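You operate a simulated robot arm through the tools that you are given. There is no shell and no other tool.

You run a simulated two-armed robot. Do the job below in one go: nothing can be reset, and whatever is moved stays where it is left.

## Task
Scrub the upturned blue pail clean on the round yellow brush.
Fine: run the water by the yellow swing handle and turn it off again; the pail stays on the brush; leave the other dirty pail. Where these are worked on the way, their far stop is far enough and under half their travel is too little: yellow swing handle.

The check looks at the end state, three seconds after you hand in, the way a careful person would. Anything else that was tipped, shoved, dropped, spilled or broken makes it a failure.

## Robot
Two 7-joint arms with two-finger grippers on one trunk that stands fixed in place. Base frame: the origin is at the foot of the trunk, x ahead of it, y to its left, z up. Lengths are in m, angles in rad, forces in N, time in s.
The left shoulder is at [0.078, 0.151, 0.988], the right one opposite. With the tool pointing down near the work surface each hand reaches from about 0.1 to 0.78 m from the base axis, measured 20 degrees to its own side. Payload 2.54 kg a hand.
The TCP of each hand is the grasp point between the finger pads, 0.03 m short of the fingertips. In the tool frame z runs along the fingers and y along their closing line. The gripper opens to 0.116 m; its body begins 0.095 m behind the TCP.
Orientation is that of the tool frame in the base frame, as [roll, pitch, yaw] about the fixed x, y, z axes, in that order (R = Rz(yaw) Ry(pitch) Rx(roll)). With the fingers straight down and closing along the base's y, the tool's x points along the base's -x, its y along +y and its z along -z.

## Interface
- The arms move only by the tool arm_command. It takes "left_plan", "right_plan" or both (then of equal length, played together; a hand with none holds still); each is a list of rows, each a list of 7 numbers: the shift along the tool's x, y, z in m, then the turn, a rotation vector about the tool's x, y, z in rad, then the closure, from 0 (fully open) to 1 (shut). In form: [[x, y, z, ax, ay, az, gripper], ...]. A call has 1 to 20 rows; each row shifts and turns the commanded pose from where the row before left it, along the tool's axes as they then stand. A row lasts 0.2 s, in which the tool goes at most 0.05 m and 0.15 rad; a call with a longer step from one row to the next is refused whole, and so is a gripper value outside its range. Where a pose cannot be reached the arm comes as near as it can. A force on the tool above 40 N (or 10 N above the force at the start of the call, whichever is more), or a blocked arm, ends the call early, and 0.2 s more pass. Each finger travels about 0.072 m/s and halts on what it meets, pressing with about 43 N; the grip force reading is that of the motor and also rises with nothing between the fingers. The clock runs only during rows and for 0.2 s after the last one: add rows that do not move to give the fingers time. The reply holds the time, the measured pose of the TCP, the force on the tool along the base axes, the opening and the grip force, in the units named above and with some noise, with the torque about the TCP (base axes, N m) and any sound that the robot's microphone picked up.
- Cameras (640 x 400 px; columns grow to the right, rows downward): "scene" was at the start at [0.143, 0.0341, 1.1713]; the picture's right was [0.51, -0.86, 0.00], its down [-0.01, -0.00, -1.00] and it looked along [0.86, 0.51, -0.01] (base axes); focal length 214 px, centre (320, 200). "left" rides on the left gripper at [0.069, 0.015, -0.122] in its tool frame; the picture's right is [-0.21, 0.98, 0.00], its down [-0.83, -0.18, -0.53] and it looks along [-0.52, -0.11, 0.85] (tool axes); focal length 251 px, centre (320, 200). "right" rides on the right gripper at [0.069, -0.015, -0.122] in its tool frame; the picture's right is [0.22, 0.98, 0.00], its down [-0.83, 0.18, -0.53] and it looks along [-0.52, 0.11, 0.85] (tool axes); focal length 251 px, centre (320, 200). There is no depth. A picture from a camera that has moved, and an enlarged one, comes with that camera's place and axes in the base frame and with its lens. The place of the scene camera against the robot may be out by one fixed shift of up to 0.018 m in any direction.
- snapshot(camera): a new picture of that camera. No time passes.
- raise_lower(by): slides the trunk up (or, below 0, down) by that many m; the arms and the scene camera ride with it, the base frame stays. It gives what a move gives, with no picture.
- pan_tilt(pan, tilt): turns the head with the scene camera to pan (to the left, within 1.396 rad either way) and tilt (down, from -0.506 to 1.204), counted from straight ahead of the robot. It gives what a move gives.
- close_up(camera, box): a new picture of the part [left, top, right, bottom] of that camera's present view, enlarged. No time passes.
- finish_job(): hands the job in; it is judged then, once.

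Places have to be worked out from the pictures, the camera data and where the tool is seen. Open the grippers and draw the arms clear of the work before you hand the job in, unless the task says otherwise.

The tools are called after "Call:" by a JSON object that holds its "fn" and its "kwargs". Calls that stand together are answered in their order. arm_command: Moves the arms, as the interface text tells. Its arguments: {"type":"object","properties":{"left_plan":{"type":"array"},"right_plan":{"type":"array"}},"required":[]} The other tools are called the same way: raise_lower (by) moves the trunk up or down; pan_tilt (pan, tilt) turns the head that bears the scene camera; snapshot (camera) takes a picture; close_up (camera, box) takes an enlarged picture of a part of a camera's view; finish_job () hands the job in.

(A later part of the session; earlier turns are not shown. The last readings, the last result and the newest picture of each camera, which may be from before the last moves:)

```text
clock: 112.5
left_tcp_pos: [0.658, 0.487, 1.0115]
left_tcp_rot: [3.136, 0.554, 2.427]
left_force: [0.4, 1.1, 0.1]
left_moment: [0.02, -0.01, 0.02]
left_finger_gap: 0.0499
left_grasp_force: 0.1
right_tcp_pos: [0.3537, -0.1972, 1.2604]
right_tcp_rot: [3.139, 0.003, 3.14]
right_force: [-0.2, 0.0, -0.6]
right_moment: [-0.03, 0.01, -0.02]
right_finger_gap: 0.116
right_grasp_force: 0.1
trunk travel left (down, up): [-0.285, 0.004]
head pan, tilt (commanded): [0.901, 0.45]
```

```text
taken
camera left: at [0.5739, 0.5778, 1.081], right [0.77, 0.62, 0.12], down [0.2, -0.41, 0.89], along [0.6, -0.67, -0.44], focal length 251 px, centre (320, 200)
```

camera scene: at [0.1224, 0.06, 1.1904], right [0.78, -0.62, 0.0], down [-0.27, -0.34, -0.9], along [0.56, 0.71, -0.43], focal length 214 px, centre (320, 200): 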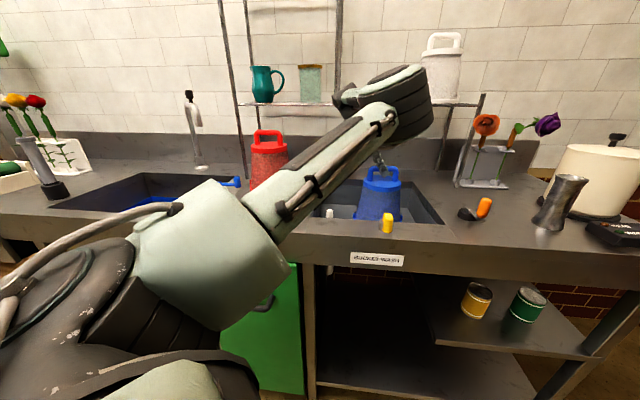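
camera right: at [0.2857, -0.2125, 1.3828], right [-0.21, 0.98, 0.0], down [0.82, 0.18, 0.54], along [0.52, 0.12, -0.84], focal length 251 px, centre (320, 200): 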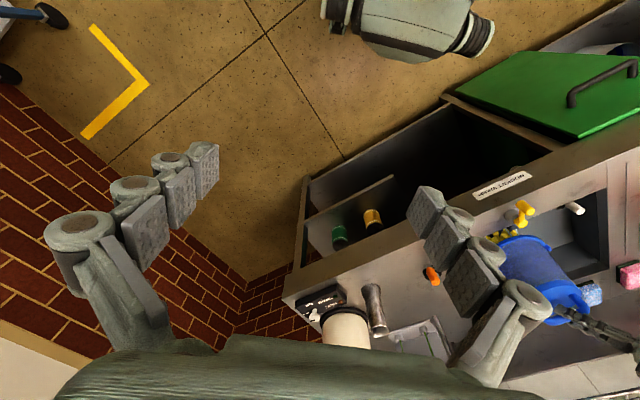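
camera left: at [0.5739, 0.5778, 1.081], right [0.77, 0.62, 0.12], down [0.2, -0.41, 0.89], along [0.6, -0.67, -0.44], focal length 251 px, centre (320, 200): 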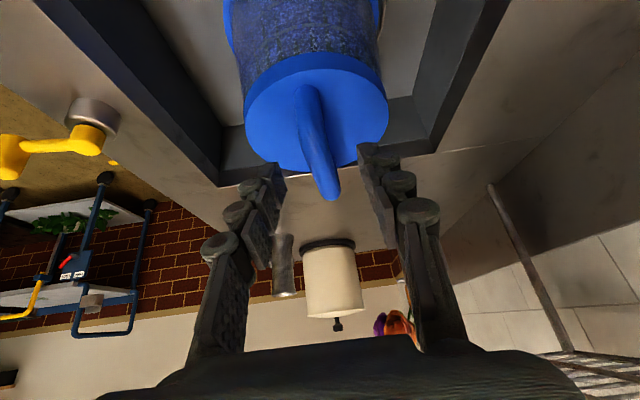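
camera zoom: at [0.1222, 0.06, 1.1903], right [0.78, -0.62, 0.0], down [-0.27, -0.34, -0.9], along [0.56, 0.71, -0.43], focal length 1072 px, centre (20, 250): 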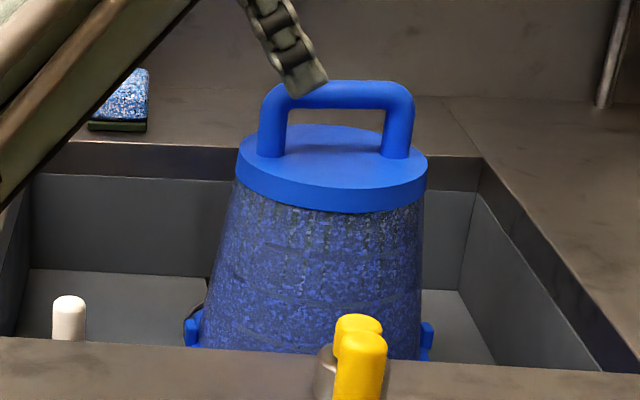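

The pail is level and seated. I re-grip the bar nearer its centre and slightly higher.

Call:
{"fn": "arm_command", "kwargs": {"left_plan": [[-0.0086, -0.0008, 0.011, 0, 0, 0, 0.57], [-0.0086, -0.0008, 0.011, 0, 0, 0, 0.57], [0, 0, 0.0221, 0, 0, 0, 0.57], [0, 0, 0, 0, 0, 0, 0.57], [0, 0, 0, 0, 0, 0, 0.7], [0, 0, 0, 0, 0, 0, 0.85], [0, 0, 0, 0, 0, 0, 1.0], [0, 0, 0, 0, 0, 0, 1.0]]}}

Call:
{"fn": "close_up", "kwargs": {"camera": "scene", "box": [330, 150, 430, 230]}}

```text
clock: 114.3
left_tcp_pos: [0.6864, 0.4579, 0.9818]
left_tcp_rot: [3.136, 0.555, 2.428]
left_force: [0.0, -0.2, -0.1]
left_moment: [-0.09, -0.02, -0.03]
left_finger_gap: 0.0161
left_grasp_force: 42.5
right_tcp_pos: [0.3562, -0.197, 1.2596]
right_tcp_rot: [3.138, 0.001, 3.141]
right_force: [-0.9, -0.8, -0.2]
right_moment: [0.01, 0.05, 0.0]
right_finger_gap: 0.1161
right_grasp_force: 0.1
trunk travel left (down, up): [-0.285, 0.004]
head pan, tilt (commanded): [0.901, 0.45]
```

```text
5.00 times, centred on (380, 190) of scene
camera zoom: at [0.1228, 0.0601, 1.1902], right [0.78, -0.62, 0.0], down [-0.27, -0.34, -0.9], along [0.56, 0.71, -0.44], focal length 1072 px, centre (20, 250)
```

zoom: 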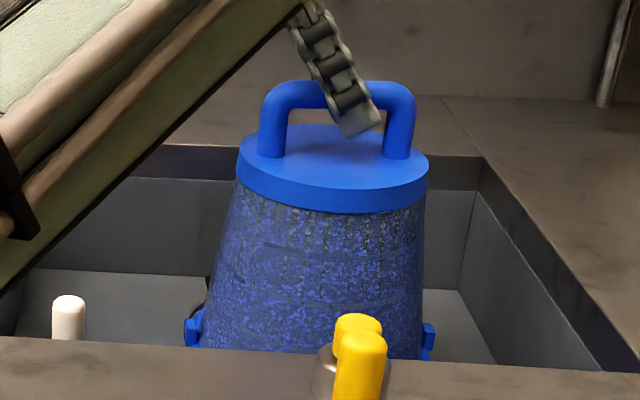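

I now twist while seated; first a single +0.42 rad turn to verify in the picture that the pail really turns with the hand.

Call:
{"fn": "arm_command", "kwargs": {"left_plan": [[-0.0003, -0.0006, 0.0001, -0.0739, 0, -0.1189, 1], [-0.0003, -0.0006, 0.0001, -0.0739, 0, -0.1189, 1], [-0.0003, -0.0006, 0.0001, -0.0739, 0, -0.1189, 1]]}}

Call:
{"fn": "close_up", "kwargs": {"camera": "scene", "box": [330, 150, 430, 230]}}

```text
clock: 115.1
left_tcp_pos: [0.6864, 0.4556, 0.9828]
left_tcp_rot: [3.137, 0.557, 2.851]
left_force: [0.0, 0.6, -1.4]
left_moment: [0.01, 0.02, 0.03]
left_finger_gap: 0.0163
left_grasp_force: 41.8
right_tcp_pos: [0.3551, -0.1971, 1.2603]
right_tcp_rot: [3.139, 0.002, 3.14]
right_force: [0.1, 0.0, 0.1]
right_moment: [-0.01, 0.0, 0.0]
right_finger_gap: 0.116
right_grasp_force: 0.0
trunk travel left (down, up): [-0.285, 0.004]
head pan, tilt (commanded): [0.901, 0.45]
```

```text
5.00 times, centred on (380, 190) of scene
camera zoom: at [0.1228, 0.06, 1.1902], right [0.78, -0.62, 0.0], down [-0.27, -0.34, -0.9], along [0.56, 0.71, -0.44], focal length 1072 px, centre (20, 250)
```

zoom: 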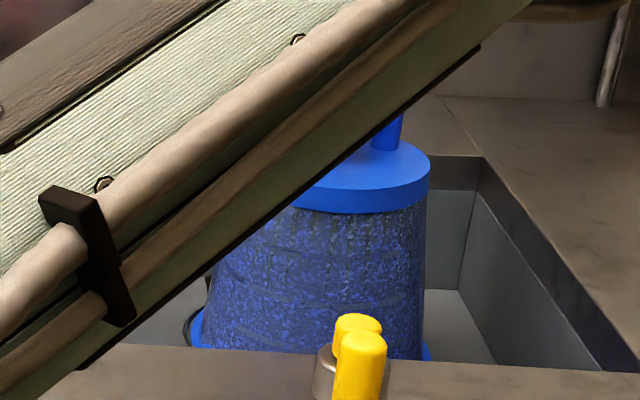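

The pail turns with the hand. I continue with full ±0.42 rad seated twists for a long series.

Call:
{"fn": "arm_command", "kwargs": {"left_plan": [[0.0003, 0.0006, -0.0001, 0.0739, 0, 0.1189, 1], [0.0003, 0.0006, -0.0001, 0.0739, 0, 0.1189, 1], [0.0003, 0.0006, -0.0001, 0.0739, 0, 0.1189, 1], [0.0003, 0.0006, -0.0001, 0.0739, 0, 0.1189, 1], [0.0003, 0.0006, -0.0001, 0.0739, 0, 0.1189, 1], [0.0003, 0.0006, -0.0001, 0.0739, 0, 0.1189, 1], [-0.0003, -0.0006, 0.0001, -0.0739, 0, -0.1189, 1], [-0.0003, -0.0006, 0.0001, -0.0739, 0, -0.1189, 1], [-0.0003, -0.0006, 0.0001, -0.0739, 0, -0.1189, 1], [-0.0003, -0.0006, 0.0001, -0.0739, 0, -0.1189, 1], [-0.0003, -0.0006, 0.0001, -0.0739, 0, -0.1189, 1], [-0.0003, -0.0006, 0.0001, -0.0739, 0, -0.1189, 1], [0.0003, 0.0006, -0.0001, 0.0739, 0, 0.1189, 1], [0.0003, 0.0006, -0.0001, 0.0739, 0, 0.1189, 1], [0.0003, 0.0006, -0.0001, 0.0739, 0, 0.1189, 1], [0.0003, 0.0006, -0.0001, 0.0739, 0, 0.1189, 1], [0.0003, 0.0006, -0.0001, 0.0739, 0, 0.1189, 1], [0.0003, 0.0006, -0.0001, 0.0739, 0, 0.1189, 1]]}}

Call:
{"fn": "close_up", "kwargs": {"camera": "scene", "box": [330, 150, 430, 230]}}

```text
clock: 118.9
left_tcp_pos: [0.6875, 0.46, 0.9821]
left_tcp_rot: [3.136, 0.554, 2.006]
left_force: [0.5, -0.6, 0.8]
left_moment: [-0.12, -0.17, -0.02]
left_finger_gap: 0.0161
left_grasp_force: 41.7
right_tcp_pos: [0.3556, -0.1975, 1.2614]
right_tcp_rot: [3.139, 0.002, 3.141]
right_force: [0.3, 0.4, 0.1]
right_moment: [-0.01, -0.01, 0.04]
right_finger_gap: 0.1164
right_grasp_force: 0.0
trunk travel left (down, up): [-0.285, 0.004]
head pan, tilt (commanded): [0.901, 0.45]
```

```text
5.00 times, centred on (380, 190) of scene
camera zoom: at [0.1225, 0.0601, 1.1903], right [0.78, -0.62, 0.0], down [-0.27, -0.34, -0.9], along [0.56, 0.71, -0.44], focal length 1072 px, centre (20, 250)
```

zoom: 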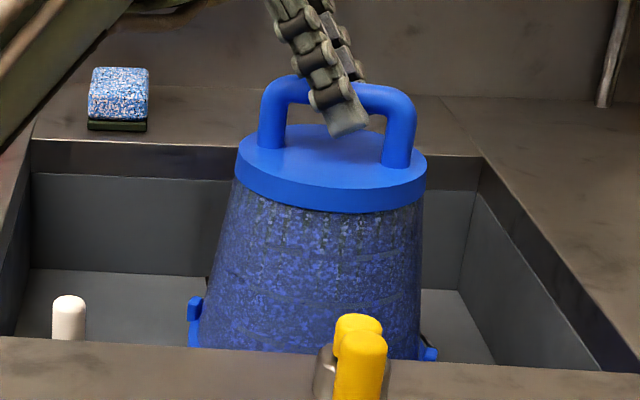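

Still dirty so far; I continue the seated twisting.

Call:
{"fn": "arm_command", "kwargs": {"left_plan": [[-0.0003, -0.0006, 0.0001, -0.0739, 0, -0.1189, 1], [-0.0003, -0.0006, 0.0001, -0.0739, 0, -0.1189, 1], [-0.0003, -0.0006, 0.0001, -0.0739, 0, -0.1189, 1], [-0.0003, -0.0006, 0.0001, -0.0739, 0, -0.1189, 1], [-0.0003, -0.0006, 0.0001, -0.0739, 0, -0.1189, 1], [-0.0003, -0.0006, 0.0001, -0.0739, 0, -0.1189, 1], [0.0003, 0.0006, -0.0001, 0.0739, 0, 0.1189, 1], [0.0003, 0.0006, -0.0001, 0.0739, 0, 0.1189, 1], [0.0003, 0.0006, -0.0001, 0.0739, 0, 0.1189, 1], [0.0003, 0.0006, -0.0001, 0.0739, 0, 0.1189, 1], [0.0003, 0.0006, -0.0001, 0.0739, 0, 0.1189, 1], [0.0003, 0.0006, -0.0001, 0.0739, 0, 0.1189, 1], [-0.0003, -0.0006, 0.0001, -0.0739, 0, -0.1189, 1], [-0.0003, -0.0006, 0.0001, -0.0739, 0, -0.1189, 1], [-0.0003, -0.0006, 0.0001, -0.0739, 0, -0.1189, 1], [-0.0003, -0.0006, 0.0001, -0.0739, 0, -0.1189, 1], [-0.0003, -0.0006, 0.0001, -0.0739, 0, -0.1189, 1], [-0.0003, -0.0006, 0.0001, -0.0739, 0, -0.1189, 1], [0.0003, 0.0006, -0.0001, 0.0739, 0, 0.1189, 1], [0.0003, 0.0006, -0.0001, 0.0739, 0, 0.1189, 1]]}}

Call:
{"fn": "arm_command", "kwargs": {"left_plan": [[0.0003, 0.0006, -0.0001, 0.0739, 0, 0.1189, 1], [0.0003, 0.0006, -0.0001, 0.0739, 0, 0.1189, 1], [0.0003, 0.0006, -0.0001, 0.0739, 0, 0.1189, 1], [0.0003, 0.0006, -0.0001, 0.0739, 0, 0.1189, 1], [-0.0003, -0.0006, 0.0001, -0.0739, 0, -0.1189, 1], [-0.0003, -0.0006, 0.0001, -0.0739, 0, -0.1189, 1], [-0.0003, -0.0006, 0.0001, -0.0739, 0, -0.1189, 1], [-0.0003, -0.0006, 0.0001, -0.0739, 0, -0.1189, 1], [-0.0003, -0.0006, 0.0001, -0.0739, 0, -0.1189, 1], [-0.0003, -0.0006, 0.0001, -0.0739, 0, -0.1189, 1], [0.0003, 0.0006, -0.0001, 0.0739, 0, 0.1189, 1], [0.0003, 0.0006, -0.0001, 0.0739, 0, 0.1189, 1], [0.0003, 0.0006, -0.0001, 0.0739, 0, 0.1189, 1], [0.0003, 0.0006, -0.0001, 0.0739, 0, 0.1189, 1], [0.0003, 0.0006, -0.0001, 0.0739, 0, 0.1189, 1], [0.0003, 0.0006, -0.0001, 0.0739, 0, 0.1189, 1], [-0.0003, -0.0006, 0.0001, -0.0739, 0, -0.1189, 1], [-0.0003, -0.0006, 0.0001, -0.0739, 0, -0.1189, 1], [-0.0003, -0.0006, 0.0001, -0.0739, 0, -0.1189, 1], [0, 0, 0, 0, 0, 0, 1]]}}

Call:
{"fn": "close_up", "kwargs": {"camera": "scene", "box": [330, 150, 430, 230]}}

Call:
{"fn": "close_up", "kwargs": {"camera": "scene", "box": [366, 190, 398, 210]}}

```text
clock: 123.1
left_tcp_pos: [0.6869, 0.4571, 0.983]
left_tcp_rot: [3.136, 0.556, 2.567]
left_force: [1.1, 0.0, -0.6]
left_moment: [0.02, -0.02, -0.04]
left_finger_gap: 0.0159
left_grasp_force: 42.1
right_tcp_pos: [0.3556, -0.1966, 1.2591]
right_tcp_rot: [3.138, 0.003, 3.141]
right_force: [-0.3, 0.3, 0.4]
right_moment: [0.01, -0.03, -0.01]
right_finger_gap: 0.1161
right_grasp_force: 0.1
trunk travel left (down, up): [-0.285, 0.004]
head pan, tilt (commanded): [0.901, 0.45]
```

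```text
clock: 127.3
left_tcp_pos: [0.6849, 0.4588, 0.9823]
left_tcp_rot: [3.135, 0.553, 2.428]
left_force: [-0.9, 0.0, 0.3]
left_moment: [-0.1, -0.05, 0.03]
left_finger_gap: 0.0161
left_grasp_force: 42.5
right_tcp_pos: [0.3567, -0.1966, 1.2599]
right_tcp_rot: [3.137, 0.0, 3.139]
right_force: [0.0, 0.5, 0.7]
right_moment: [0.02, -0.01, 0.03]
right_finger_gap: 0.116
right_grasp_force: 0.1
trunk travel left (down, up): [-0.285, 0.004]
head pan, tilt (commanded): [0.901, 0.45]
```

```text
5.00 times, centred on (380, 190) of scene
camera zoom: at [0.1225, 0.0599, 1.1902], right [0.78, -0.62, 0.0], down [-0.27, -0.34, -0.9], along [0.56, 0.71, -0.44], focal length 1072 px, centre (20, 250)
```

zoom: 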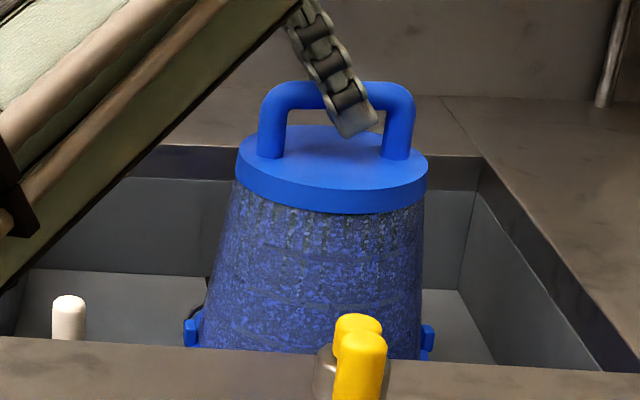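

```text
16.00 times, centred on (382, 200) of scene
camera zoom: at [0.1225, 0.0599, 1.1902], right [0.78, -0.62, 0.0], down [-0.27, -0.34, -0.9], along [0.56, 0.71, -0.44], focal length 3432 px, centre (-672, 200)
```

zoom: 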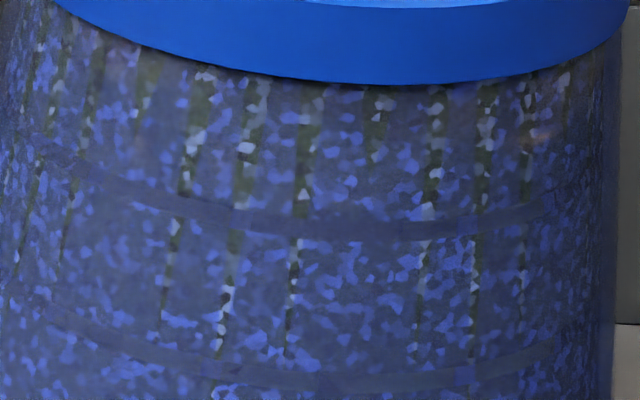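

Re-reading my early pictures, the stand's posts rise about 5 cm from the sink floor (about z 0.74), so the pail's rim at z 0.772 is not fully down: it hangs about 3 cm too high. With the grip now centred, I press straight down in small steps and watch whether it sinks.

Call:
{"fn": "arm_command", "kwargs": {"left_plan": [[0.0021, 0, 0.0034, 0, 0, 0, 1], [0.0021, 0, 0.0034, 0, 0, 0, 1], [0, 0, 0, 0, 0, 0, 1]]}}

Call:
{"fn": "close_up", "kwargs": {"camera": "scene", "box": [330, 150, 430, 230]}}

Call:
{"fn": "snapshot", "kwargs": {"camera": "right"}}

```text
clock: 128.1
left_tcp_pos: [0.6839, 0.4582, 0.9818]
left_tcp_rot: [3.124, 0.562, 2.422]
left_force: [7.5, 7.7, 34.4]
left_moment: [0.0, -0.22, 0.02]
left_finger_gap: 0.0164
left_grasp_force: 42.8
right_tcp_pos: [0.3531, -0.1981, 1.2613]
right_tcp_rot: [3.136, 0.004, 3.14]
right_force: [0.6, -0.6, 1.1]
right_moment: [-0.03, 0.02, -0.01]
right_finger_gap: 0.1159
right_grasp_force: 0.1
trunk travel left (down, up): [-0.285, 0.004]
head pan, tilt (commanded): [0.901, 0.45]
```

```text
5.00 times, centred on (380, 190) of scene
camera zoom: at [0.1199, 0.0585, 1.1912], right [0.78, -0.62, 0.0], down [-0.27, -0.34, -0.9], along [0.56, 0.71, -0.43], focal length 1072 px, centre (20, 250)
```

zoom: 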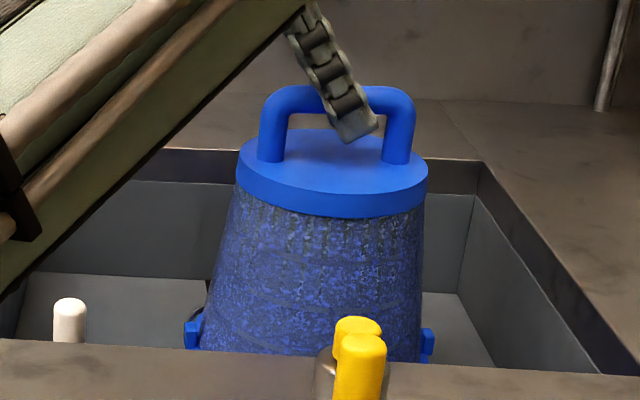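

```text
taken
camera right: at [0.2825, -0.2144, 1.3837], right [-0.21, 0.98, 0.0], down [0.82, 0.18, 0.54], along [0.53, 0.12, -0.84], focal length 251 px, centre (320, 200)
```

right: 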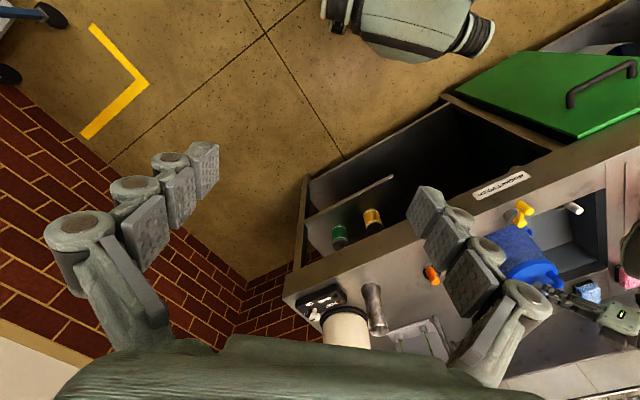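

At 34 N it does not sink, so it is solidly supported there, apparently on the brush itself. I ease to about 20 N and twist under that load, since rubbing with real pressure may be what counts.

Call:
{"fn": "arm_command", "kwargs": {"left_plan": [[-0.0013, 0, -0.0021, 0, 0, 0, 1], [-0.0003, -0.0006, 0.0001, -0.0739, 0, -0.1189, 1], [-0.0003, -0.0006, 0.0001, -0.0739, 0, -0.1189, 1], [0.0003, 0.0006, -0.0001, 0.0739, 0, 0.1189, 1], [0.0003, 0.0006, -0.0001, 0.0739, 0, 0.1189, 1], [0.0003, 0.0006, -0.0001, 0.0739, 0, 0.1189, 1], [0.0003, 0.0006, -0.0001, 0.0739, 0, 0.1189, 1], [-0.0003, -0.0006, 0.0001, -0.0739, 0, -0.1189, 1], [-0.0003, -0.0006, 0.0001, -0.0739, 0, -0.1189, 1], [-0.0003, -0.0006, 0.0001, -0.0739, 0, -0.1189, 1], [-0.0003, -0.0006, 0.0001, -0.0739, 0, -0.1189, 1], [0.0003, 0.0006, -0.0001, 0.0739, 0, 0.1189, 1], [0.0003, 0.0006, -0.0001, 0.0739, 0, 0.1189, 1]]}}

Call:
{"fn": "close_up", "kwargs": {"camera": "scene", "box": [366, 190, 398, 210]}}

Call:
{"fn": "close_up", "kwargs": {"camera": "scene", "box": [330, 150, 430, 230]}}

```text
clock: 130.9
left_tcp_pos: [0.6818, 0.4573, 0.9788]
left_tcp_rot: [3.133, 0.558, 2.426]
left_force: [2.0, -1.5, 18.4]
left_moment: [-0.07, 0.0, 0.5]
left_finger_gap: 0.0163
left_grasp_force: 42.3
right_tcp_pos: [0.3536, -0.1977, 1.2611]
right_tcp_rot: [3.137, 0.004, 3.14]
right_force: [0.1, 1.4, 0.4]
right_moment: [0.01, -0.04, 0.0]
right_finger_gap: 0.1159
right_grasp_force: 0.0
trunk travel left (down, up): [-0.285, 0.004]
head pan, tilt (commanded): [0.901, 0.45]
```

```text
16.00 times, centred on (382, 200) of scene
camera zoom: at [0.1208, 0.0587, 1.1906], right [0.78, -0.62, 0.0], down [-0.27, -0.34, -0.9], along [0.56, 0.71, -0.43], focal length 3432 px, centre (-672, 200)
```

zoom: 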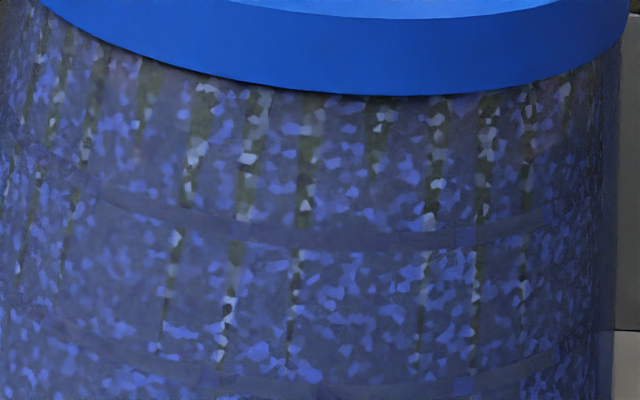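

```text
5.00 times, centred on (380, 190) of scene
camera zoom: at [0.1208, 0.0587, 1.1906], right [0.78, -0.62, 0.0], down [-0.27, -0.34, -0.9], along [0.56, 0.71, -0.43], focal length 1072 px, centre (20, 250)
```

zoom: 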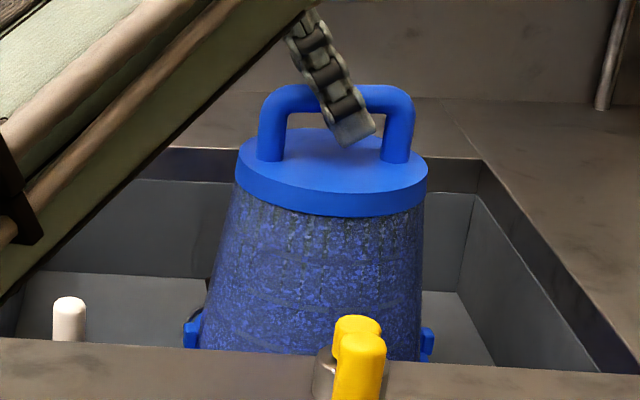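

No change from pressing and twisting either. Before guessing further I want to see what holds the pail up, so I let go, back away, and turn the hand to look straight down at the rim and posts.

Call:
{"fn": "arm_command", "kwargs": {"left_plan": [[-0.0013, 0, -0.0021, 0, 0, 0, 1], [0, 0, 0, 0, 0, 0, 0.85], [0, 0, 0, 0, 0, 0, 0.7], [0, 0, 0, 0, 0, 0, 0.57], [0, 0, -0.02, 0, 0, 0, 0.57], [0, 0, -0.03, 0, 0, 0, 0.57], [0, 0, -0.04, 0, 0, 0, 0.57], [0, 0, -0.04, 0, 0, 0, 0.57], [0, 0, 0, 0, 0.139, 0, 0.57], [0, 0, 0, 0, 0.139, 0, 0.57], [0, 0, 0, 0, 0.139, 0, 0.57], [0, 0, 0, 0, 0.139, 0, 0.57]]}}

Call:
{"fn": "snapshot", "kwargs": {"camera": "left"}}

Call:
{"fn": "snapshot", "kwargs": {"camera": "scene"}}

```text
clock: 133.5
left_tcp_pos: [0.632, 0.5039, 1.0896]
left_tcp_rot: [3.137, -0.002, 2.431]
left_force: [0.8, -0.8, -0.8]
left_moment: [-0.01, -0.01, -0.02]
left_finger_gap: 0.0496
left_grasp_force: 0.1
right_tcp_pos: [0.3563, -0.1975, 1.26]
right_tcp_rot: [3.138, 0.002, 3.139]
right_force: [0.4, -0.4, -0.1]
right_moment: [-0.02, 0.0, -0.02]
right_finger_gap: 0.1162
right_grasp_force: 0.1
trunk travel left (down, up): [-0.285, 0.004]
head pan, tilt (commanded): [0.901, 0.45]
```

```text
taken
camera left: at [0.5888, 0.561, 1.2133], right [0.8, 0.6, 0.0], down [0.51, -0.68, 0.53], along [0.32, -0.42, -0.85], focal length 251 px, centre (320, 200)
```

left: 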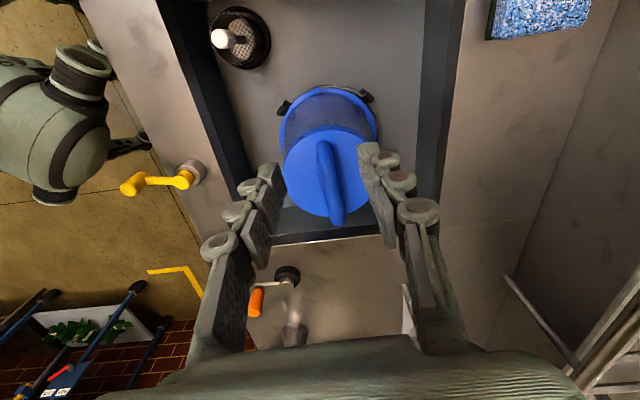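

```text
taken
camera scene: at [0.1227, 0.0601, 1.1902], right [0.78, -0.62, 0.0], down [-0.27, -0.34, -0.9], along [0.56, 0.71, -0.44], focal length 214 px, centre (320, 200)
```

scene: 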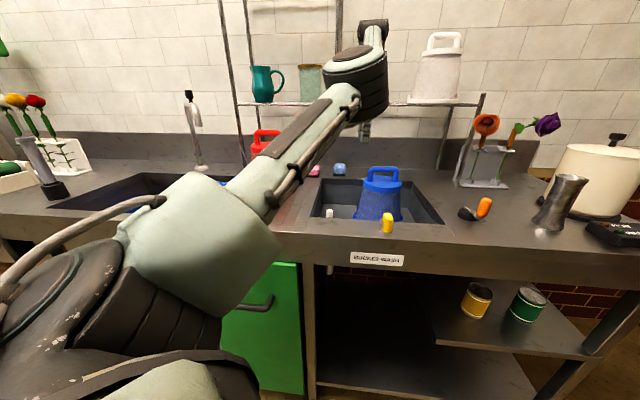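

Now the hand camera sees the pail's rim, two posts and the wire bail from above-left. I enlarge that strongly.

Call:
{"fn": "close_up", "kwargs": {"camera": "left", "box": [260, 70, 400, 160]}}

Call:
{"fn": "close_up", "kwargs": {"camera": "left", "box": [265, 75, 335, 120]}}

Call:
{"fn": "close_up", "kwargs": {"camera": "left", "box": [325, 75, 395, 120]}}

```text
4.44 times, centred on (330, 115) of left
camera zoom: at [0.5888, 0.561, 1.2133], right [0.8, 0.6, 0.0], down [0.51, -0.68, 0.53], along [0.32, -0.42, -0.85], focal length 1118 px, centre (276, 578)
```

zoom: 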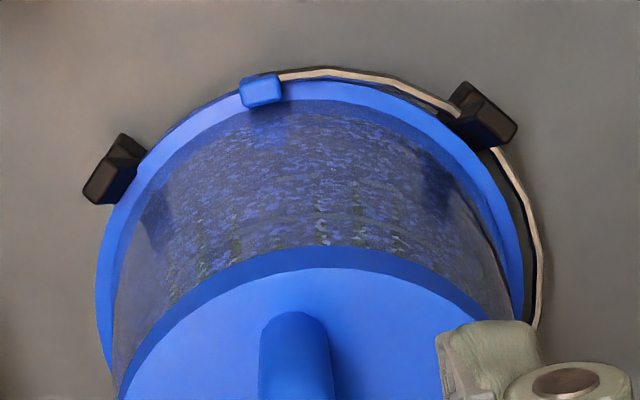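

```text
8.89 times, centred on (300, 98) of left
camera zoom: at [0.5888, 0.561, 1.2133], right [0.8, 0.6, 0.0], down [0.51, -0.68, 0.53], along [0.32, -0.42, -0.85], focal length 2235 px, centre (498, 1111)
```

zoom: 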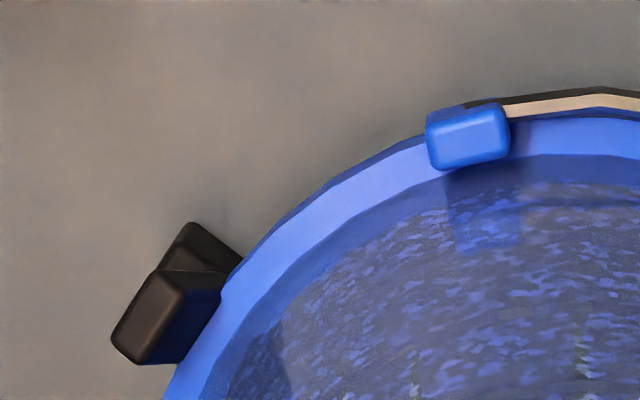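

```text
8.89 times, centred on (360, 98) of left
camera zoom: at [0.5888, 0.561, 1.2133], right [0.8, 0.6, 0.0], down [0.51, -0.68, 0.53], along [0.32, -0.42, -0.85], focal length 2235 px, centre (-36, 1111)
```

zoom: 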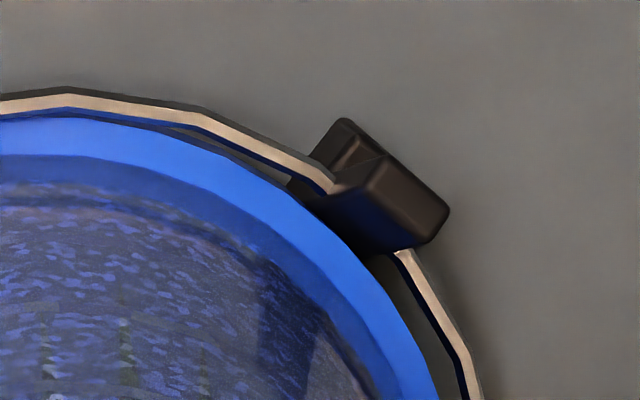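

The rim sits properly inside the posts, resting low between them, so the seating is fine. The wash may simply need time with the pail left alone under running water, so I wait without touching anything.

Call:
{"fn": "arm_command", "kwargs": {"left_plan": [[0, 0, 0, 0, 0, 0, 0.57], [0, 0, 0, 0, 0, 0, 0.57], [0, 0, 0, 0, 0, 0, 0.57], [0, 0, 0, 0, 0, 0, 0.57], [0, 0, 0, 0, 0, 0, 0.57], [0, 0, 0, 0, 0, 0, 0.57], [0, 0, 0, 0, 0, 0, 0.57], [0, 0, 0, 0, 0, 0, 0.57], [0, 0, 0, 0, 0, 0, 0.57], [0, 0, 0, 0, 0, 0, 0.57], [0, 0, 0, 0, 0, 0, 0.57], [0, 0, 0, 0, 0, 0, 0.57], [0, 0, 0, 0, 0, 0, 0.57], [0, 0, 0, 0, 0, 0, 0.57], [0, 0, 0, 0, 0, 0, 0.57], [0, 0, 0, 0, 0, 0, 0.57], [0, 0, 0, 0, 0, 0, 0.57], [0, 0, 0, 0, 0, 0, 0.57], [0, 0, 0, 0, 0, 0, 0.57], [0, 0, 0, 0, 0, 0, 0.57]]}}

Call:
{"fn": "arm_command", "kwargs": {"left_plan": [[0, 0, 0, 0, 0, 0, 0.57], [0, 0, 0, 0, 0, 0, 0.57], [0, 0, 0, 0, 0, 0, 0.57], [0, 0, 0, 0, 0, 0, 0.57], [0, 0, 0, 0, 0, 0, 0.57], [0, 0, 0, 0, 0, 0, 0.57], [0, 0, 0, 0, 0, 0, 0.57], [0, 0, 0, 0, 0, 0, 0.57], [0, 0, 0, 0, 0, 0, 0.57], [0, 0, 0, 0, 0, 0, 0.57], [0, 0, 0, 0, 0, 0, 0.57], [0, 0, 0, 0, 0, 0, 0.57], [0, 0, 0, 0, 0, 0, 0.57], [0, 0, 0, 0, 0, 0, 0.57], [0, 0, 0, 0, 0, 0, 0.57], [0, 0, 0, 0, 0, 0, 0.57], [0, 0, 0, 0, 0, 0, 0.57], [0, 0, 0, 0, 0, 0, 0.57], [0, 0, 0, 0, 0, 0, 0.57], [0, 0, 0, 0, 0, 0, 0.57]]}}

Call:
{"fn": "close_up", "kwargs": {"camera": "scene", "box": [330, 150, 430, 230]}}

Call:
{"fn": "close_up", "kwargs": {"camera": "left", "box": [260, 70, 400, 160]}}

```text
clock: 137.7
left_tcp_pos: [0.6327, 0.5041, 1.0898]
left_tcp_rot: [3.136, -0.002, 2.432]
left_force: [-0.7, 0.3, -0.5]
left_moment: [0.01, 0.0, 0.0]
left_finger_gap: 0.0499
left_grasp_force: 0.0
right_tcp_pos: [0.3559, -0.1972, 1.2602]
right_tcp_rot: [3.139, 0.0, 3.14]
right_force: [-0.4, -0.3, -0.2]
right_moment: [-0.04, 0.01, 0.0]
right_finger_gap: 0.116
right_grasp_force: 0.1
trunk travel left (down, up): [-0.285, 0.004]
head pan, tilt (commanded): [0.901, 0.45]
```

```text
clock: 141.9
left_tcp_pos: [0.6329, 0.5033, 1.0903]
left_tcp_rot: [3.137, 0.0, 2.431]
left_force: [0.3, 0.0, -0.2]
left_moment: [-0.02, -0.01, -0.02]
left_finger_gap: 0.0498
left_grasp_force: 0.0
right_tcp_pos: [0.355, -0.197, 1.26]
right_tcp_rot: [3.139, 0.002, 3.14]
right_force: [0.8, 0.3, 0.8]
right_moment: [-0.03, 0.03, -0.03]
right_finger_gap: 0.1162
right_grasp_force: 0.0
trunk travel left (down, up): [-0.285, 0.004]
head pan, tilt (commanded): [0.901, 0.45]
```

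```text
5.00 times, centred on (380, 190) of scene
camera zoom: at [0.1226, 0.06, 1.1902], right [0.78, -0.62, 0.0], down [-0.27, -0.34, -0.9], along [0.56, 0.71, -0.44], focal length 1072 px, centre (20, 250)
```

zoom: 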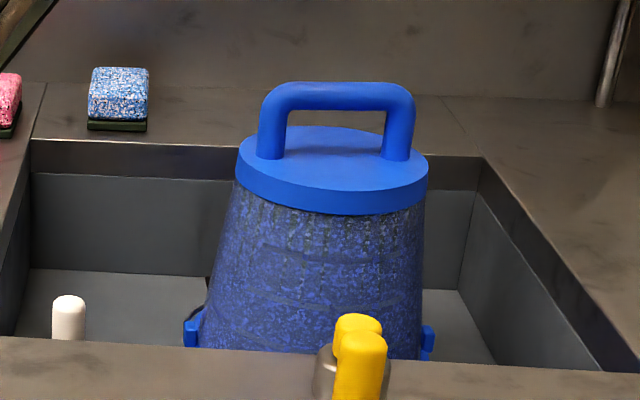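

```text
4.44 times, centred on (330, 115) of left
camera zoom: at [0.5888, 0.5608, 1.2134], right [0.8, 0.6, 0.0], down [0.51, -0.68, 0.53], along [0.32, -0.42, -0.85], focal length 1118 px, centre (276, 578)
```

zoom: 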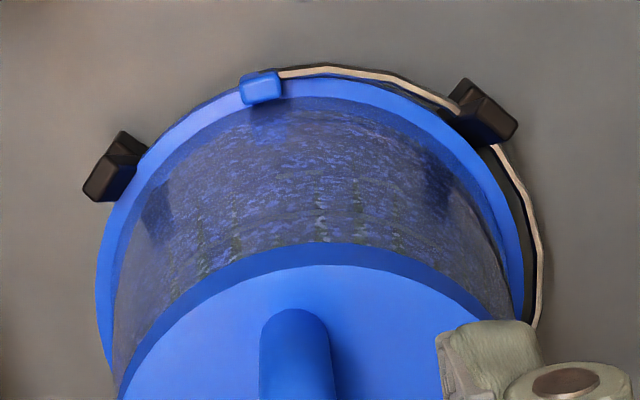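

Nothing changed in 8 untouched seconds. For a fair before/after comparison I move the hand camera to exactly the viewpoint it had at clock 22, before the water was opened.

Call:
{"fn": "arm_command", "kwargs": {"left_plan": [[0, 0, -0.01, -0.13, 0, 0, 0.57], [0, 0, -0.01, -0.13, 0, 0, 0.57], [0, 0, 0, -0.13, 0, 0, 0.57], [0, 0, 0, -0.13, 0, 0, 0.57], [-0.0183, -0.0137, -0.0121, 0, 0, 0, 0.57], [-0.0183, -0.0137, -0.0121, 0, 0, 0, 0.57], [-0.0183, -0.0137, -0.0071, 0, 0, 0, 0.57], [-0.0183, -0.0137, 0.0029, 0, 0, 0, 0.57], [0, 0, 0, 0, 0, 0, 0.57]]}}

Call:
{"fn": "close_up", "kwargs": {"camera": "left", "box": [180, 20, 380, 180]}}

Call:
{"fn": "snapshot", "kwargs": {"camera": "left"}}

```text
clock: 143.9
left_tcp_pos: [0.6457, 0.408, 1.1074]
left_tcp_rot: [2.617, 0.0, 2.431]
left_force: [0.2, 0.7, 0.1]
left_moment: [-0.01, -0.01, 0.0]
left_finger_gap: 0.0497
left_grasp_force: 0.1
right_tcp_pos: [0.3557, -0.1972, 1.2595]
right_tcp_rot: [3.14, 0.003, 3.141]
right_force: [0.2, 1.1, -0.3]
right_moment: [0.02, -0.01, -0.01]
right_finger_gap: 0.116
right_grasp_force: 0.1
trunk travel left (down, up): [-0.285, 0.004]
head pan, tilt (commanded): [0.901, 0.45]
```

```text
2.50 times, centred on (280, 100) of left
camera zoom: at [0.5615, 0.4168, 1.2211], right [0.71, 0.5, 0.49], down [0.35, -0.86, 0.37], along [0.61, -0.09, -0.79], focal length 629 px, centre (420, 450)
```

zoom: 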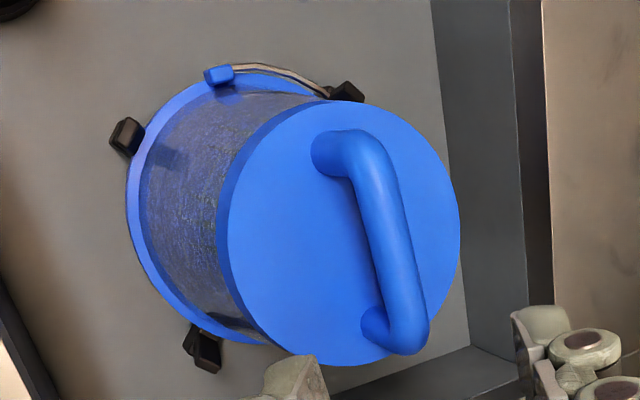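

```text
taken
camera left: at [0.5615, 0.4168, 1.2211], right [0.71, 0.5, 0.49], down [0.35, -0.86, 0.37], along [0.61, -0.09, -0.79], focal length 251 px, centre (320, 200)
```

left: 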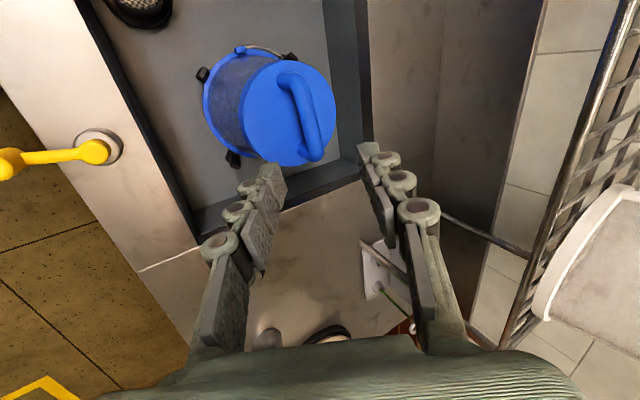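

Side by side with the picture from clock 22, the wall is just as dirty, so nothing has been cleaned yet: pail and brush probably never touch when centred. I grip the bar again from here to try rubbing with real sideways contact.

Call:
{"fn": "arm_command", "kwargs": {"left_plan": [[-0.0005, -0.0065, 0.015, 0, 0, 0, 0.57], [-0.0005, -0.006, 0.02, 0, 0, 0, 0.57], [0, 0, 0.034, 0, 0, 0, 0.57], [0, 0, 0.034, 0, 0, 0, 0.57], [0, 0, 0.034, 0, 0, 0, 0.57], [0, 0, 0, 0, 0, 0, 0.57]]}}

Call:
{"fn": "snapshot", "kwargs": {"camera": "left"}}

Call:
{"fn": "close_up", "kwargs": {"camera": "scene", "box": [330, 140, 430, 220]}}

```text
clock: 145.3
left_tcp_pos: [0.6863, 0.4526, 0.9837]
left_tcp_rot: [2.617, -0.001, 2.431]
left_force: [0.5, 0.5, 0.6]
left_moment: [0.01, 0.01, -0.02]
left_finger_gap: 0.0502
left_grasp_force: 0.0
right_tcp_pos: [0.3555, -0.1969, 1.2608]
right_tcp_rot: [3.138, 0.002, 3.14]
right_force: [-0.4, -0.3, 0.0]
right_moment: [0.0, -0.01, 0.04]
right_finger_gap: 0.1157
right_grasp_force: 0.0
trunk travel left (down, up): [-0.285, 0.004]
head pan, tilt (commanded): [0.901, 0.45]
```

```text
taken
camera left: at [0.6019, 0.4612, 1.098], right [0.71, 0.5, 0.49], down [0.35, -0.86, 0.37], along [0.61, -0.09, -0.79], focal length 251 px, centre (320, 200)
```

left: 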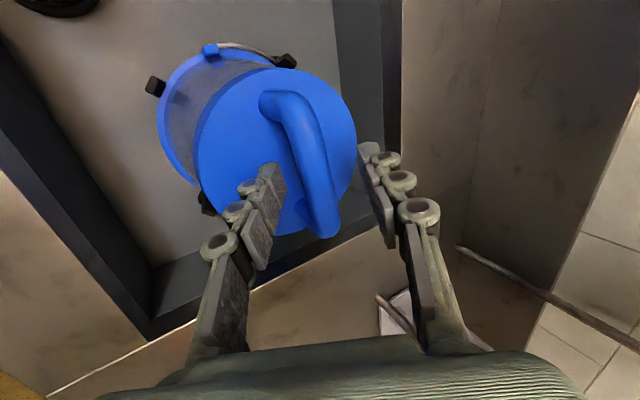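

```text
5.00 times, centred on (380, 180) of scene
camera zoom: at [0.1224, 0.0599, 1.1903], right [0.78, -0.62, 0.0], down [-0.27, -0.34, -0.9], along [0.56, 0.71, -0.43], focal length 1072 px, centre (20, 300)
```

zoom: 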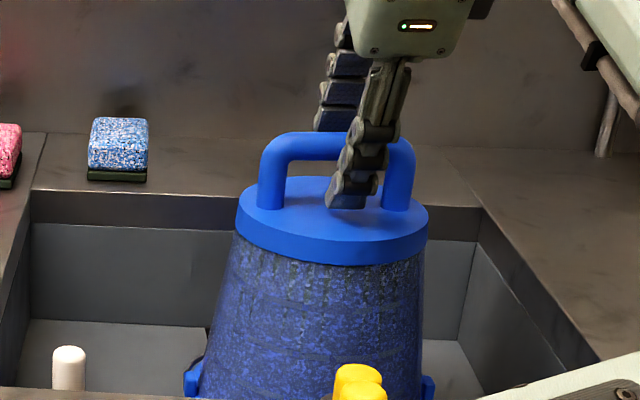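

The fingers straddle the bar slightly right of its middle; I shift 6 mm left, close, and lift about 5 cm so the rim clears the posts.

Call:
{"fn": "arm_command", "kwargs": {"left_plan": [[0.006, 0, 0, 0, 0, 0, 0.57], [0, 0, 0, 0, 0, 0, 0.75], [0, 0, 0, 0, 0, 0, 1.0], [0, 0, 0, 0, 0, 0, 1.0], [0, 0, 0, 0, 0, 0, 1.0], [0, 0.0083, -0.0144, 0, 0, 0, 1], [0, 0.0083, -0.0144, 0, 0, 0, 1], [0, 0.0083, -0.0144, 0, 0, 0, 1], [0, 0, 0, 0, 0, 0, 1]]}}

Call:
{"fn": "close_up", "kwargs": {"camera": "scene", "box": [330, 140, 430, 230]}}

Call:
{"fn": "snapshot", "kwargs": {"camera": "right"}}

```text
clock: 147.3
left_tcp_pos: [0.6807, 0.4564, 1.0317]
left_tcp_rot: [2.618, 0.0, 2.432]
left_force: [-0.1, 0.6, -2.7]
left_moment: [-0.01, 0.01, 0.01]
left_finger_gap: 0.0163
left_grasp_force: 41.8
right_tcp_pos: [0.3552, -0.1967, 1.2595]
right_tcp_rot: [3.138, 0.002, 3.14]
right_force: [0.4, 0.5, 0.5]
right_moment: [0.04, 0.01, -0.01]
right_finger_gap: 0.1163
right_grasp_force: 0.1
trunk travel left (down, up): [-0.285, 0.004]
head pan, tilt (commanded): [0.901, 0.45]
```

```text
4.44 times, centred on (380, 185) of scene
camera zoom: at [0.123, 0.0602, 1.1901], right [0.78, -0.62, 0.0], down [-0.27, -0.34, -0.9], along [0.56, 0.71, -0.44], focal length 953 px, centre (53, 267)
```

zoom: 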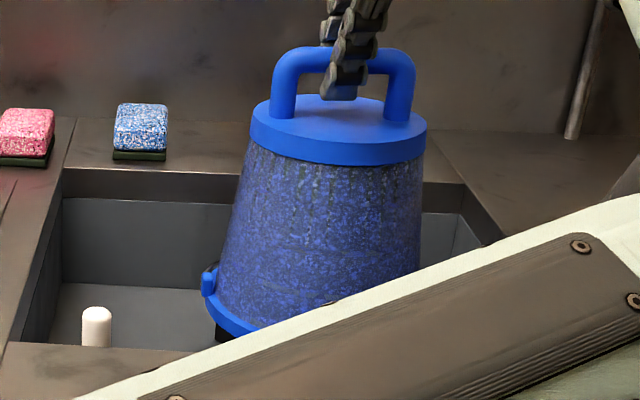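

```text
taken
camera right: at [0.2863, -0.2122, 1.3827], right [-0.21, 0.98, 0.0], down [0.82, 0.18, 0.54], along [0.52, 0.12, -0.84], focal length 251 px, centre (320, 200)
```

right: 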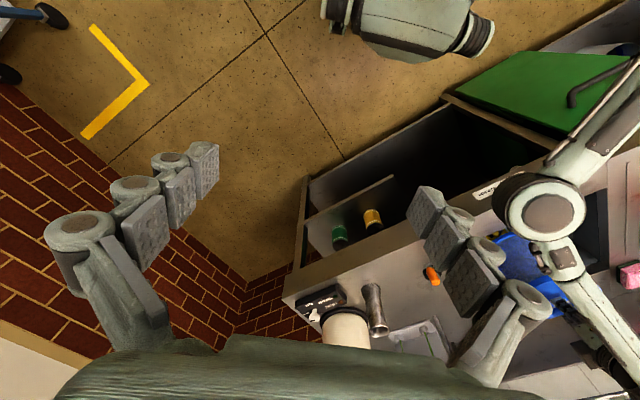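

The pail hangs with its rim just above the posts. I move it 2.4 cm toward the robot to press its inner wall against the brush and read the force.

Call:
{"fn": "arm_command", "kwargs": {"left_plan": [[0.0091, -0.0068, -0.0039, 0, 0, 0, 1], [0.0091, -0.0068, -0.0039, 0, 0, 0, 1], [0, 0, 0, 0, 0, 0, 1]]}}

Call:
{"fn": "close_up", "kwargs": {"camera": "scene", "box": [330, 140, 430, 230]}}

Call:
{"fn": "snapshot", "kwargs": {"camera": "left"}}

```text
clock: 148.1
left_tcp_pos: [0.6568, 0.4559, 1.0326]
left_tcp_rot: [2.619, 0.0, 2.429]
left_force: [0.4, 0.0, -2.2]
left_moment: [-0.01, -0.01, -0.01]
left_finger_gap: 0.0162
left_grasp_force: 42.5
right_tcp_pos: [0.3562, -0.1973, 1.2603]
right_tcp_rot: [3.137, 0.002, 3.14]
right_force: [0.9, 0.2, 0.5]
right_moment: [0.04, 0.01, -0.01]
right_finger_gap: 0.1158
right_grasp_force: 0.1
trunk travel left (down, up): [-0.285, 0.004]
head pan, tilt (commanded): [0.901, 0.45]
```

```text
4.44 times, centred on (380, 185) of scene
camera zoom: at [0.1229, 0.0602, 1.1902], right [0.78, -0.62, 0.0], down [-0.27, -0.34, -0.9], along [0.56, 0.71, -0.44], focal length 953 px, centre (53, 267)
```

zoom: 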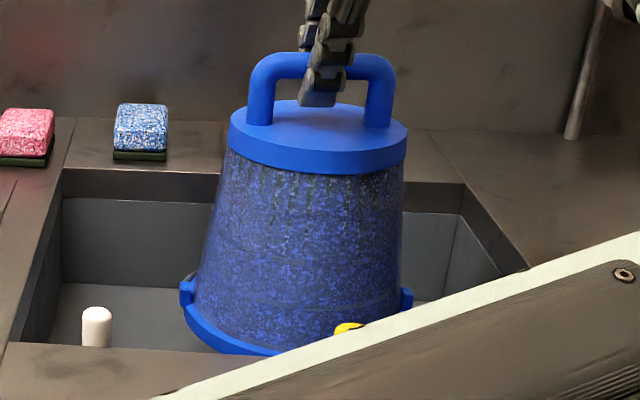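

```text
taken
camera left: at [0.5725, 0.4654, 1.1462], right [0.71, 0.5, 0.49], down [0.35, -0.86, 0.37], along [0.61, -0.09, -0.79], focal length 251 px, centre (320, 200)
```

left: 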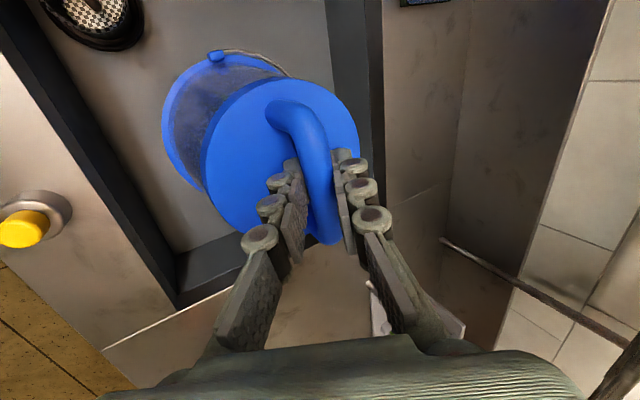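

Even 2.4 cm sideways there is no contact force, so the brush itself offers no resistance at all; rubbing force is not the key. I bring the pail back to centre and lower it onto its seat.

Call:
{"fn": "arm_command", "kwargs": {"left_plan": [[-0.0091, 0.0068, 0.0039, 0, 0, 0, 1], [-0.0091, 0.0068, 0.0039, 0, 0, 0, 1], [0, 0, 0, 0, 0, 0, 1], [0, -0.0083, 0.0144, 0, 0, 0, 1], [0, -0.0083, 0.0144, 0, 0, 0, 1], [0, -0.005, 0.0087, 0, 0, 0, 1], [0, 0, 0, 0, 0, 0, 1]]}}

Call:
{"fn": "snapshot", "kwargs": {"camera": "left"}}

Call:
{"fn": "close_up", "kwargs": {"camera": "left", "box": [130, 20, 310, 220]}}

```text
clock: 149.7
left_tcp_pos: [0.6804, 0.4546, 0.9888]
left_tcp_rot: [2.616, 0.0, 2.432]
left_force: [0.0, 0.7, -2.1]
left_moment: [0.04, 0.0, -0.01]
left_finger_gap: 0.0161
left_grasp_force: 41.8
right_tcp_pos: [0.3564, -0.196, 1.2605]
right_tcp_rot: [3.137, 0.001, 3.139]
right_force: [-0.8, 0.7, -0.9]
right_moment: [0.0, -0.02, -0.02]
right_finger_gap: 0.1159
right_grasp_force: 0.1
trunk travel left (down, up): [-0.285, 0.004]
head pan, tilt (commanded): [0.901, 0.45]
```

```text
taken
camera left: at [0.5965, 0.4648, 1.1034], right [0.71, 0.5, 0.49], down [0.35, -0.86, 0.37], along [0.61, -0.09, -0.79], focal length 251 px, centre (320, 200)
```

left: 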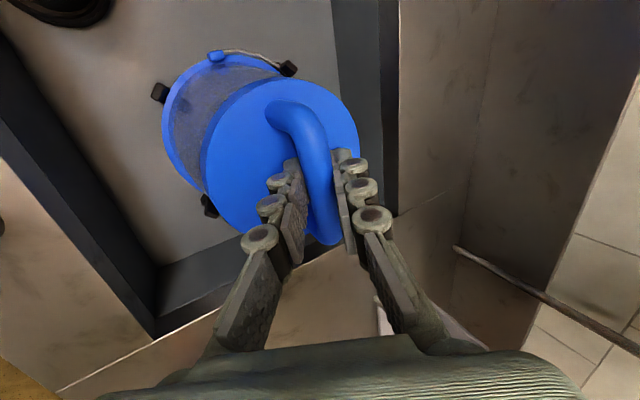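

```text
2.00 times, centred on (220, 120) of left
camera zoom: at [0.5965, 0.4648, 1.1034], right [0.71, 0.5, 0.49], down [0.35, -0.86, 0.37], along [0.61, -0.09, -0.79], focal length 503 px, centre (520, 360)
```

zoom: 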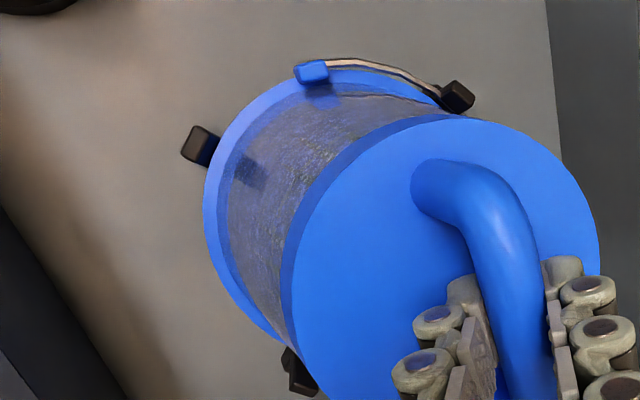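

The pail is back inside the posts, about 6 mm above its seat. I lower it the rest, release, and withdraw.

Call:
{"fn": "arm_command", "kwargs": {"left_plan": [[0, -0.0015, 0.0026, 0, 0, 0, 1], [0, -0.0015, 0.0026, 0, 0, 0, 1], [0, 0, 0, 0, 0, 0, 1], [0, 0, 0, 0, 0, 0, 0.85], [0, 0, 0, 0, 0, 0, 0.7], [0, 0, 0, 0, 0, 0, 0.57], [0, 0, -0.02, 0, 0, 0, 0.57], [0, 0, -0.03, 0, 0, 0, 0.57], [0, 0, -0.04, 0, 0, 0, 0.57], [0, 0, -0.04, 0, 0, 0, 0.57]]}}

Call:
{"fn": "snapshot", "kwargs": {"camera": "left"}}

Call:
{"fn": "snapshot", "kwargs": {"camera": "scene"}}

```text
clock: 151.9
left_tcp_pos: [0.6355, 0.4043, 1.0973]
left_tcp_rot: [2.616, 0.0, 2.432]
left_force: [0.2, -0.1, -0.2]
left_moment: [-0.01, 0.01, 0.0]
left_finger_gap: 0.0499
left_grasp_force: 0.1
right_tcp_pos: [0.3546, -0.1979, 1.2607]
right_tcp_rot: [3.137, 0.004, 3.14]
right_force: [-0.6, 0.2, 0.4]
right_moment: [0.01, -0.05, 0.0]
right_finger_gap: 0.1157
right_grasp_force: 0.1
trunk travel left (down, up): [-0.285, 0.004]
head pan, tilt (commanded): [0.901, 0.45]
```

```text
taken
camera left: at [0.5516, 0.4139, 1.212], right [0.71, 0.5, 0.49], down [0.35, -0.86, 0.37], along [0.61, -0.09, -0.79], focal length 251 px, centre (320, 200)
```

left: 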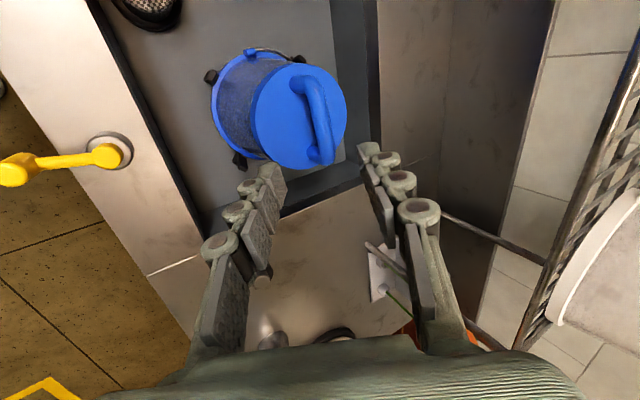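

```text
taken
camera scene: at [0.1222, 0.0597, 1.1903], right [0.78, -0.62, 0.0], down [-0.27, -0.34, -0.9], along [0.56, 0.71, -0.43], focal length 214 px, centre (320, 200)
```

scene: 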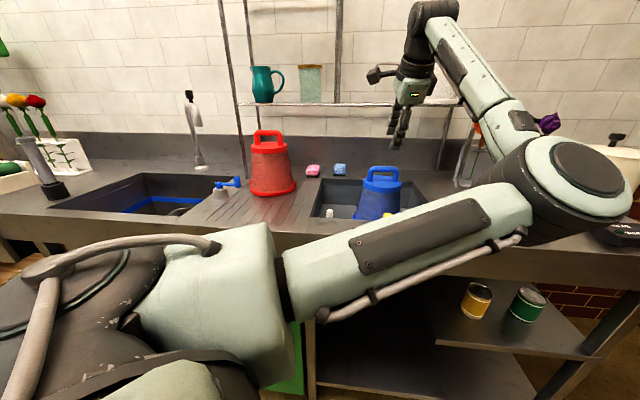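

The pail stands on the brush again. I must close the water anyway, and perhaps the wash only counts once the water is off, so I re-orient the hand the way it was when it let go of the knob.

Call:
{"fn": "arm_command", "kwargs": {"left_plan": [[0, 0, 0, 0.13, 0, 0, 0.57], [0, 0, 0, 0.13, 0, 0, 0.57], [0, 0, 0, 0.13, 0, 0, 0.57], [0, 0, 0, 0.13, 0, 0, 0.57], [0.0349, 0.0134, 0, 0, 0, 0, 0.57], [0.0349, 0.0134, 0, 0, 0, 0, 0.57], [0, 0, 0, 0, -0.139, 0, 0.57], [0, 0, 0, 0, -0.139, 0, 0.57], [0, 0, 0, 0, -0.139, 0, 0.57], [0, 0, 0, 0, -0.139, 0, 0.68]]}}

Call:
{"fn": "snapshot", "kwargs": {"camera": "left"}}

Call:
{"fn": "snapshot", "kwargs": {"camera": "scene"}}

```text
clock: 154.1
left_tcp_pos: [0.6026, 0.4734, 1.097]
left_tcp_rot: [3.136, 0.554, 2.427]
left_force: [-0.2, 0.5, 0.0]
left_moment: [-0.03, 0.02, -0.02]
left_finger_gap: 0.0369
left_grasp_force: 0.0
right_tcp_pos: [0.3542, -0.1957, 1.2603]
right_tcp_rot: [3.137, 0.002, 3.139]
right_force: [-0.4, 0.4, 0.1]
right_moment: [0.01, -0.01, 0.0]
right_finger_gap: 0.1159
right_grasp_force: 0.0
trunk travel left (down, up): [-0.285, 0.004]
head pan, tilt (commanded): [0.901, 0.45]
```

```text
taken
camera left: at [0.518, 0.5644, 1.1645], right [0.77, 0.62, 0.12], down [0.2, -0.41, 0.89], along [0.6, -0.67, -0.44], focal length 251 px, centre (320, 200)
```

left: 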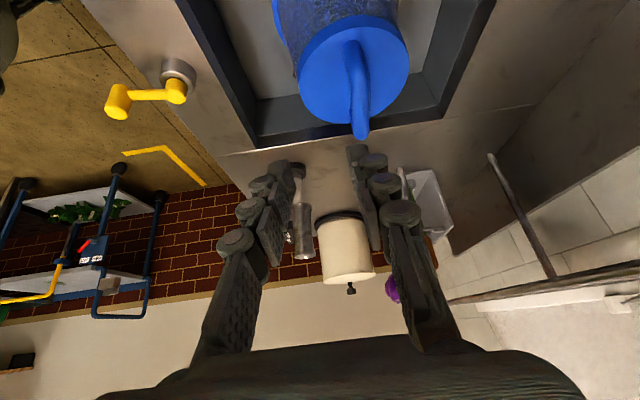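

```text
taken
camera scene: at [0.1225, 0.0602, 1.1902], right [0.78, -0.62, 0.0], down [-0.27, -0.34, -0.9], along [0.56, 0.71, -0.44], focal length 214 px, centre (320, 200)
```

scene: 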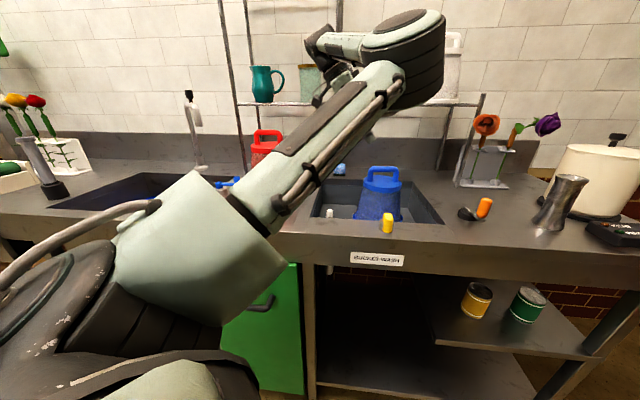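

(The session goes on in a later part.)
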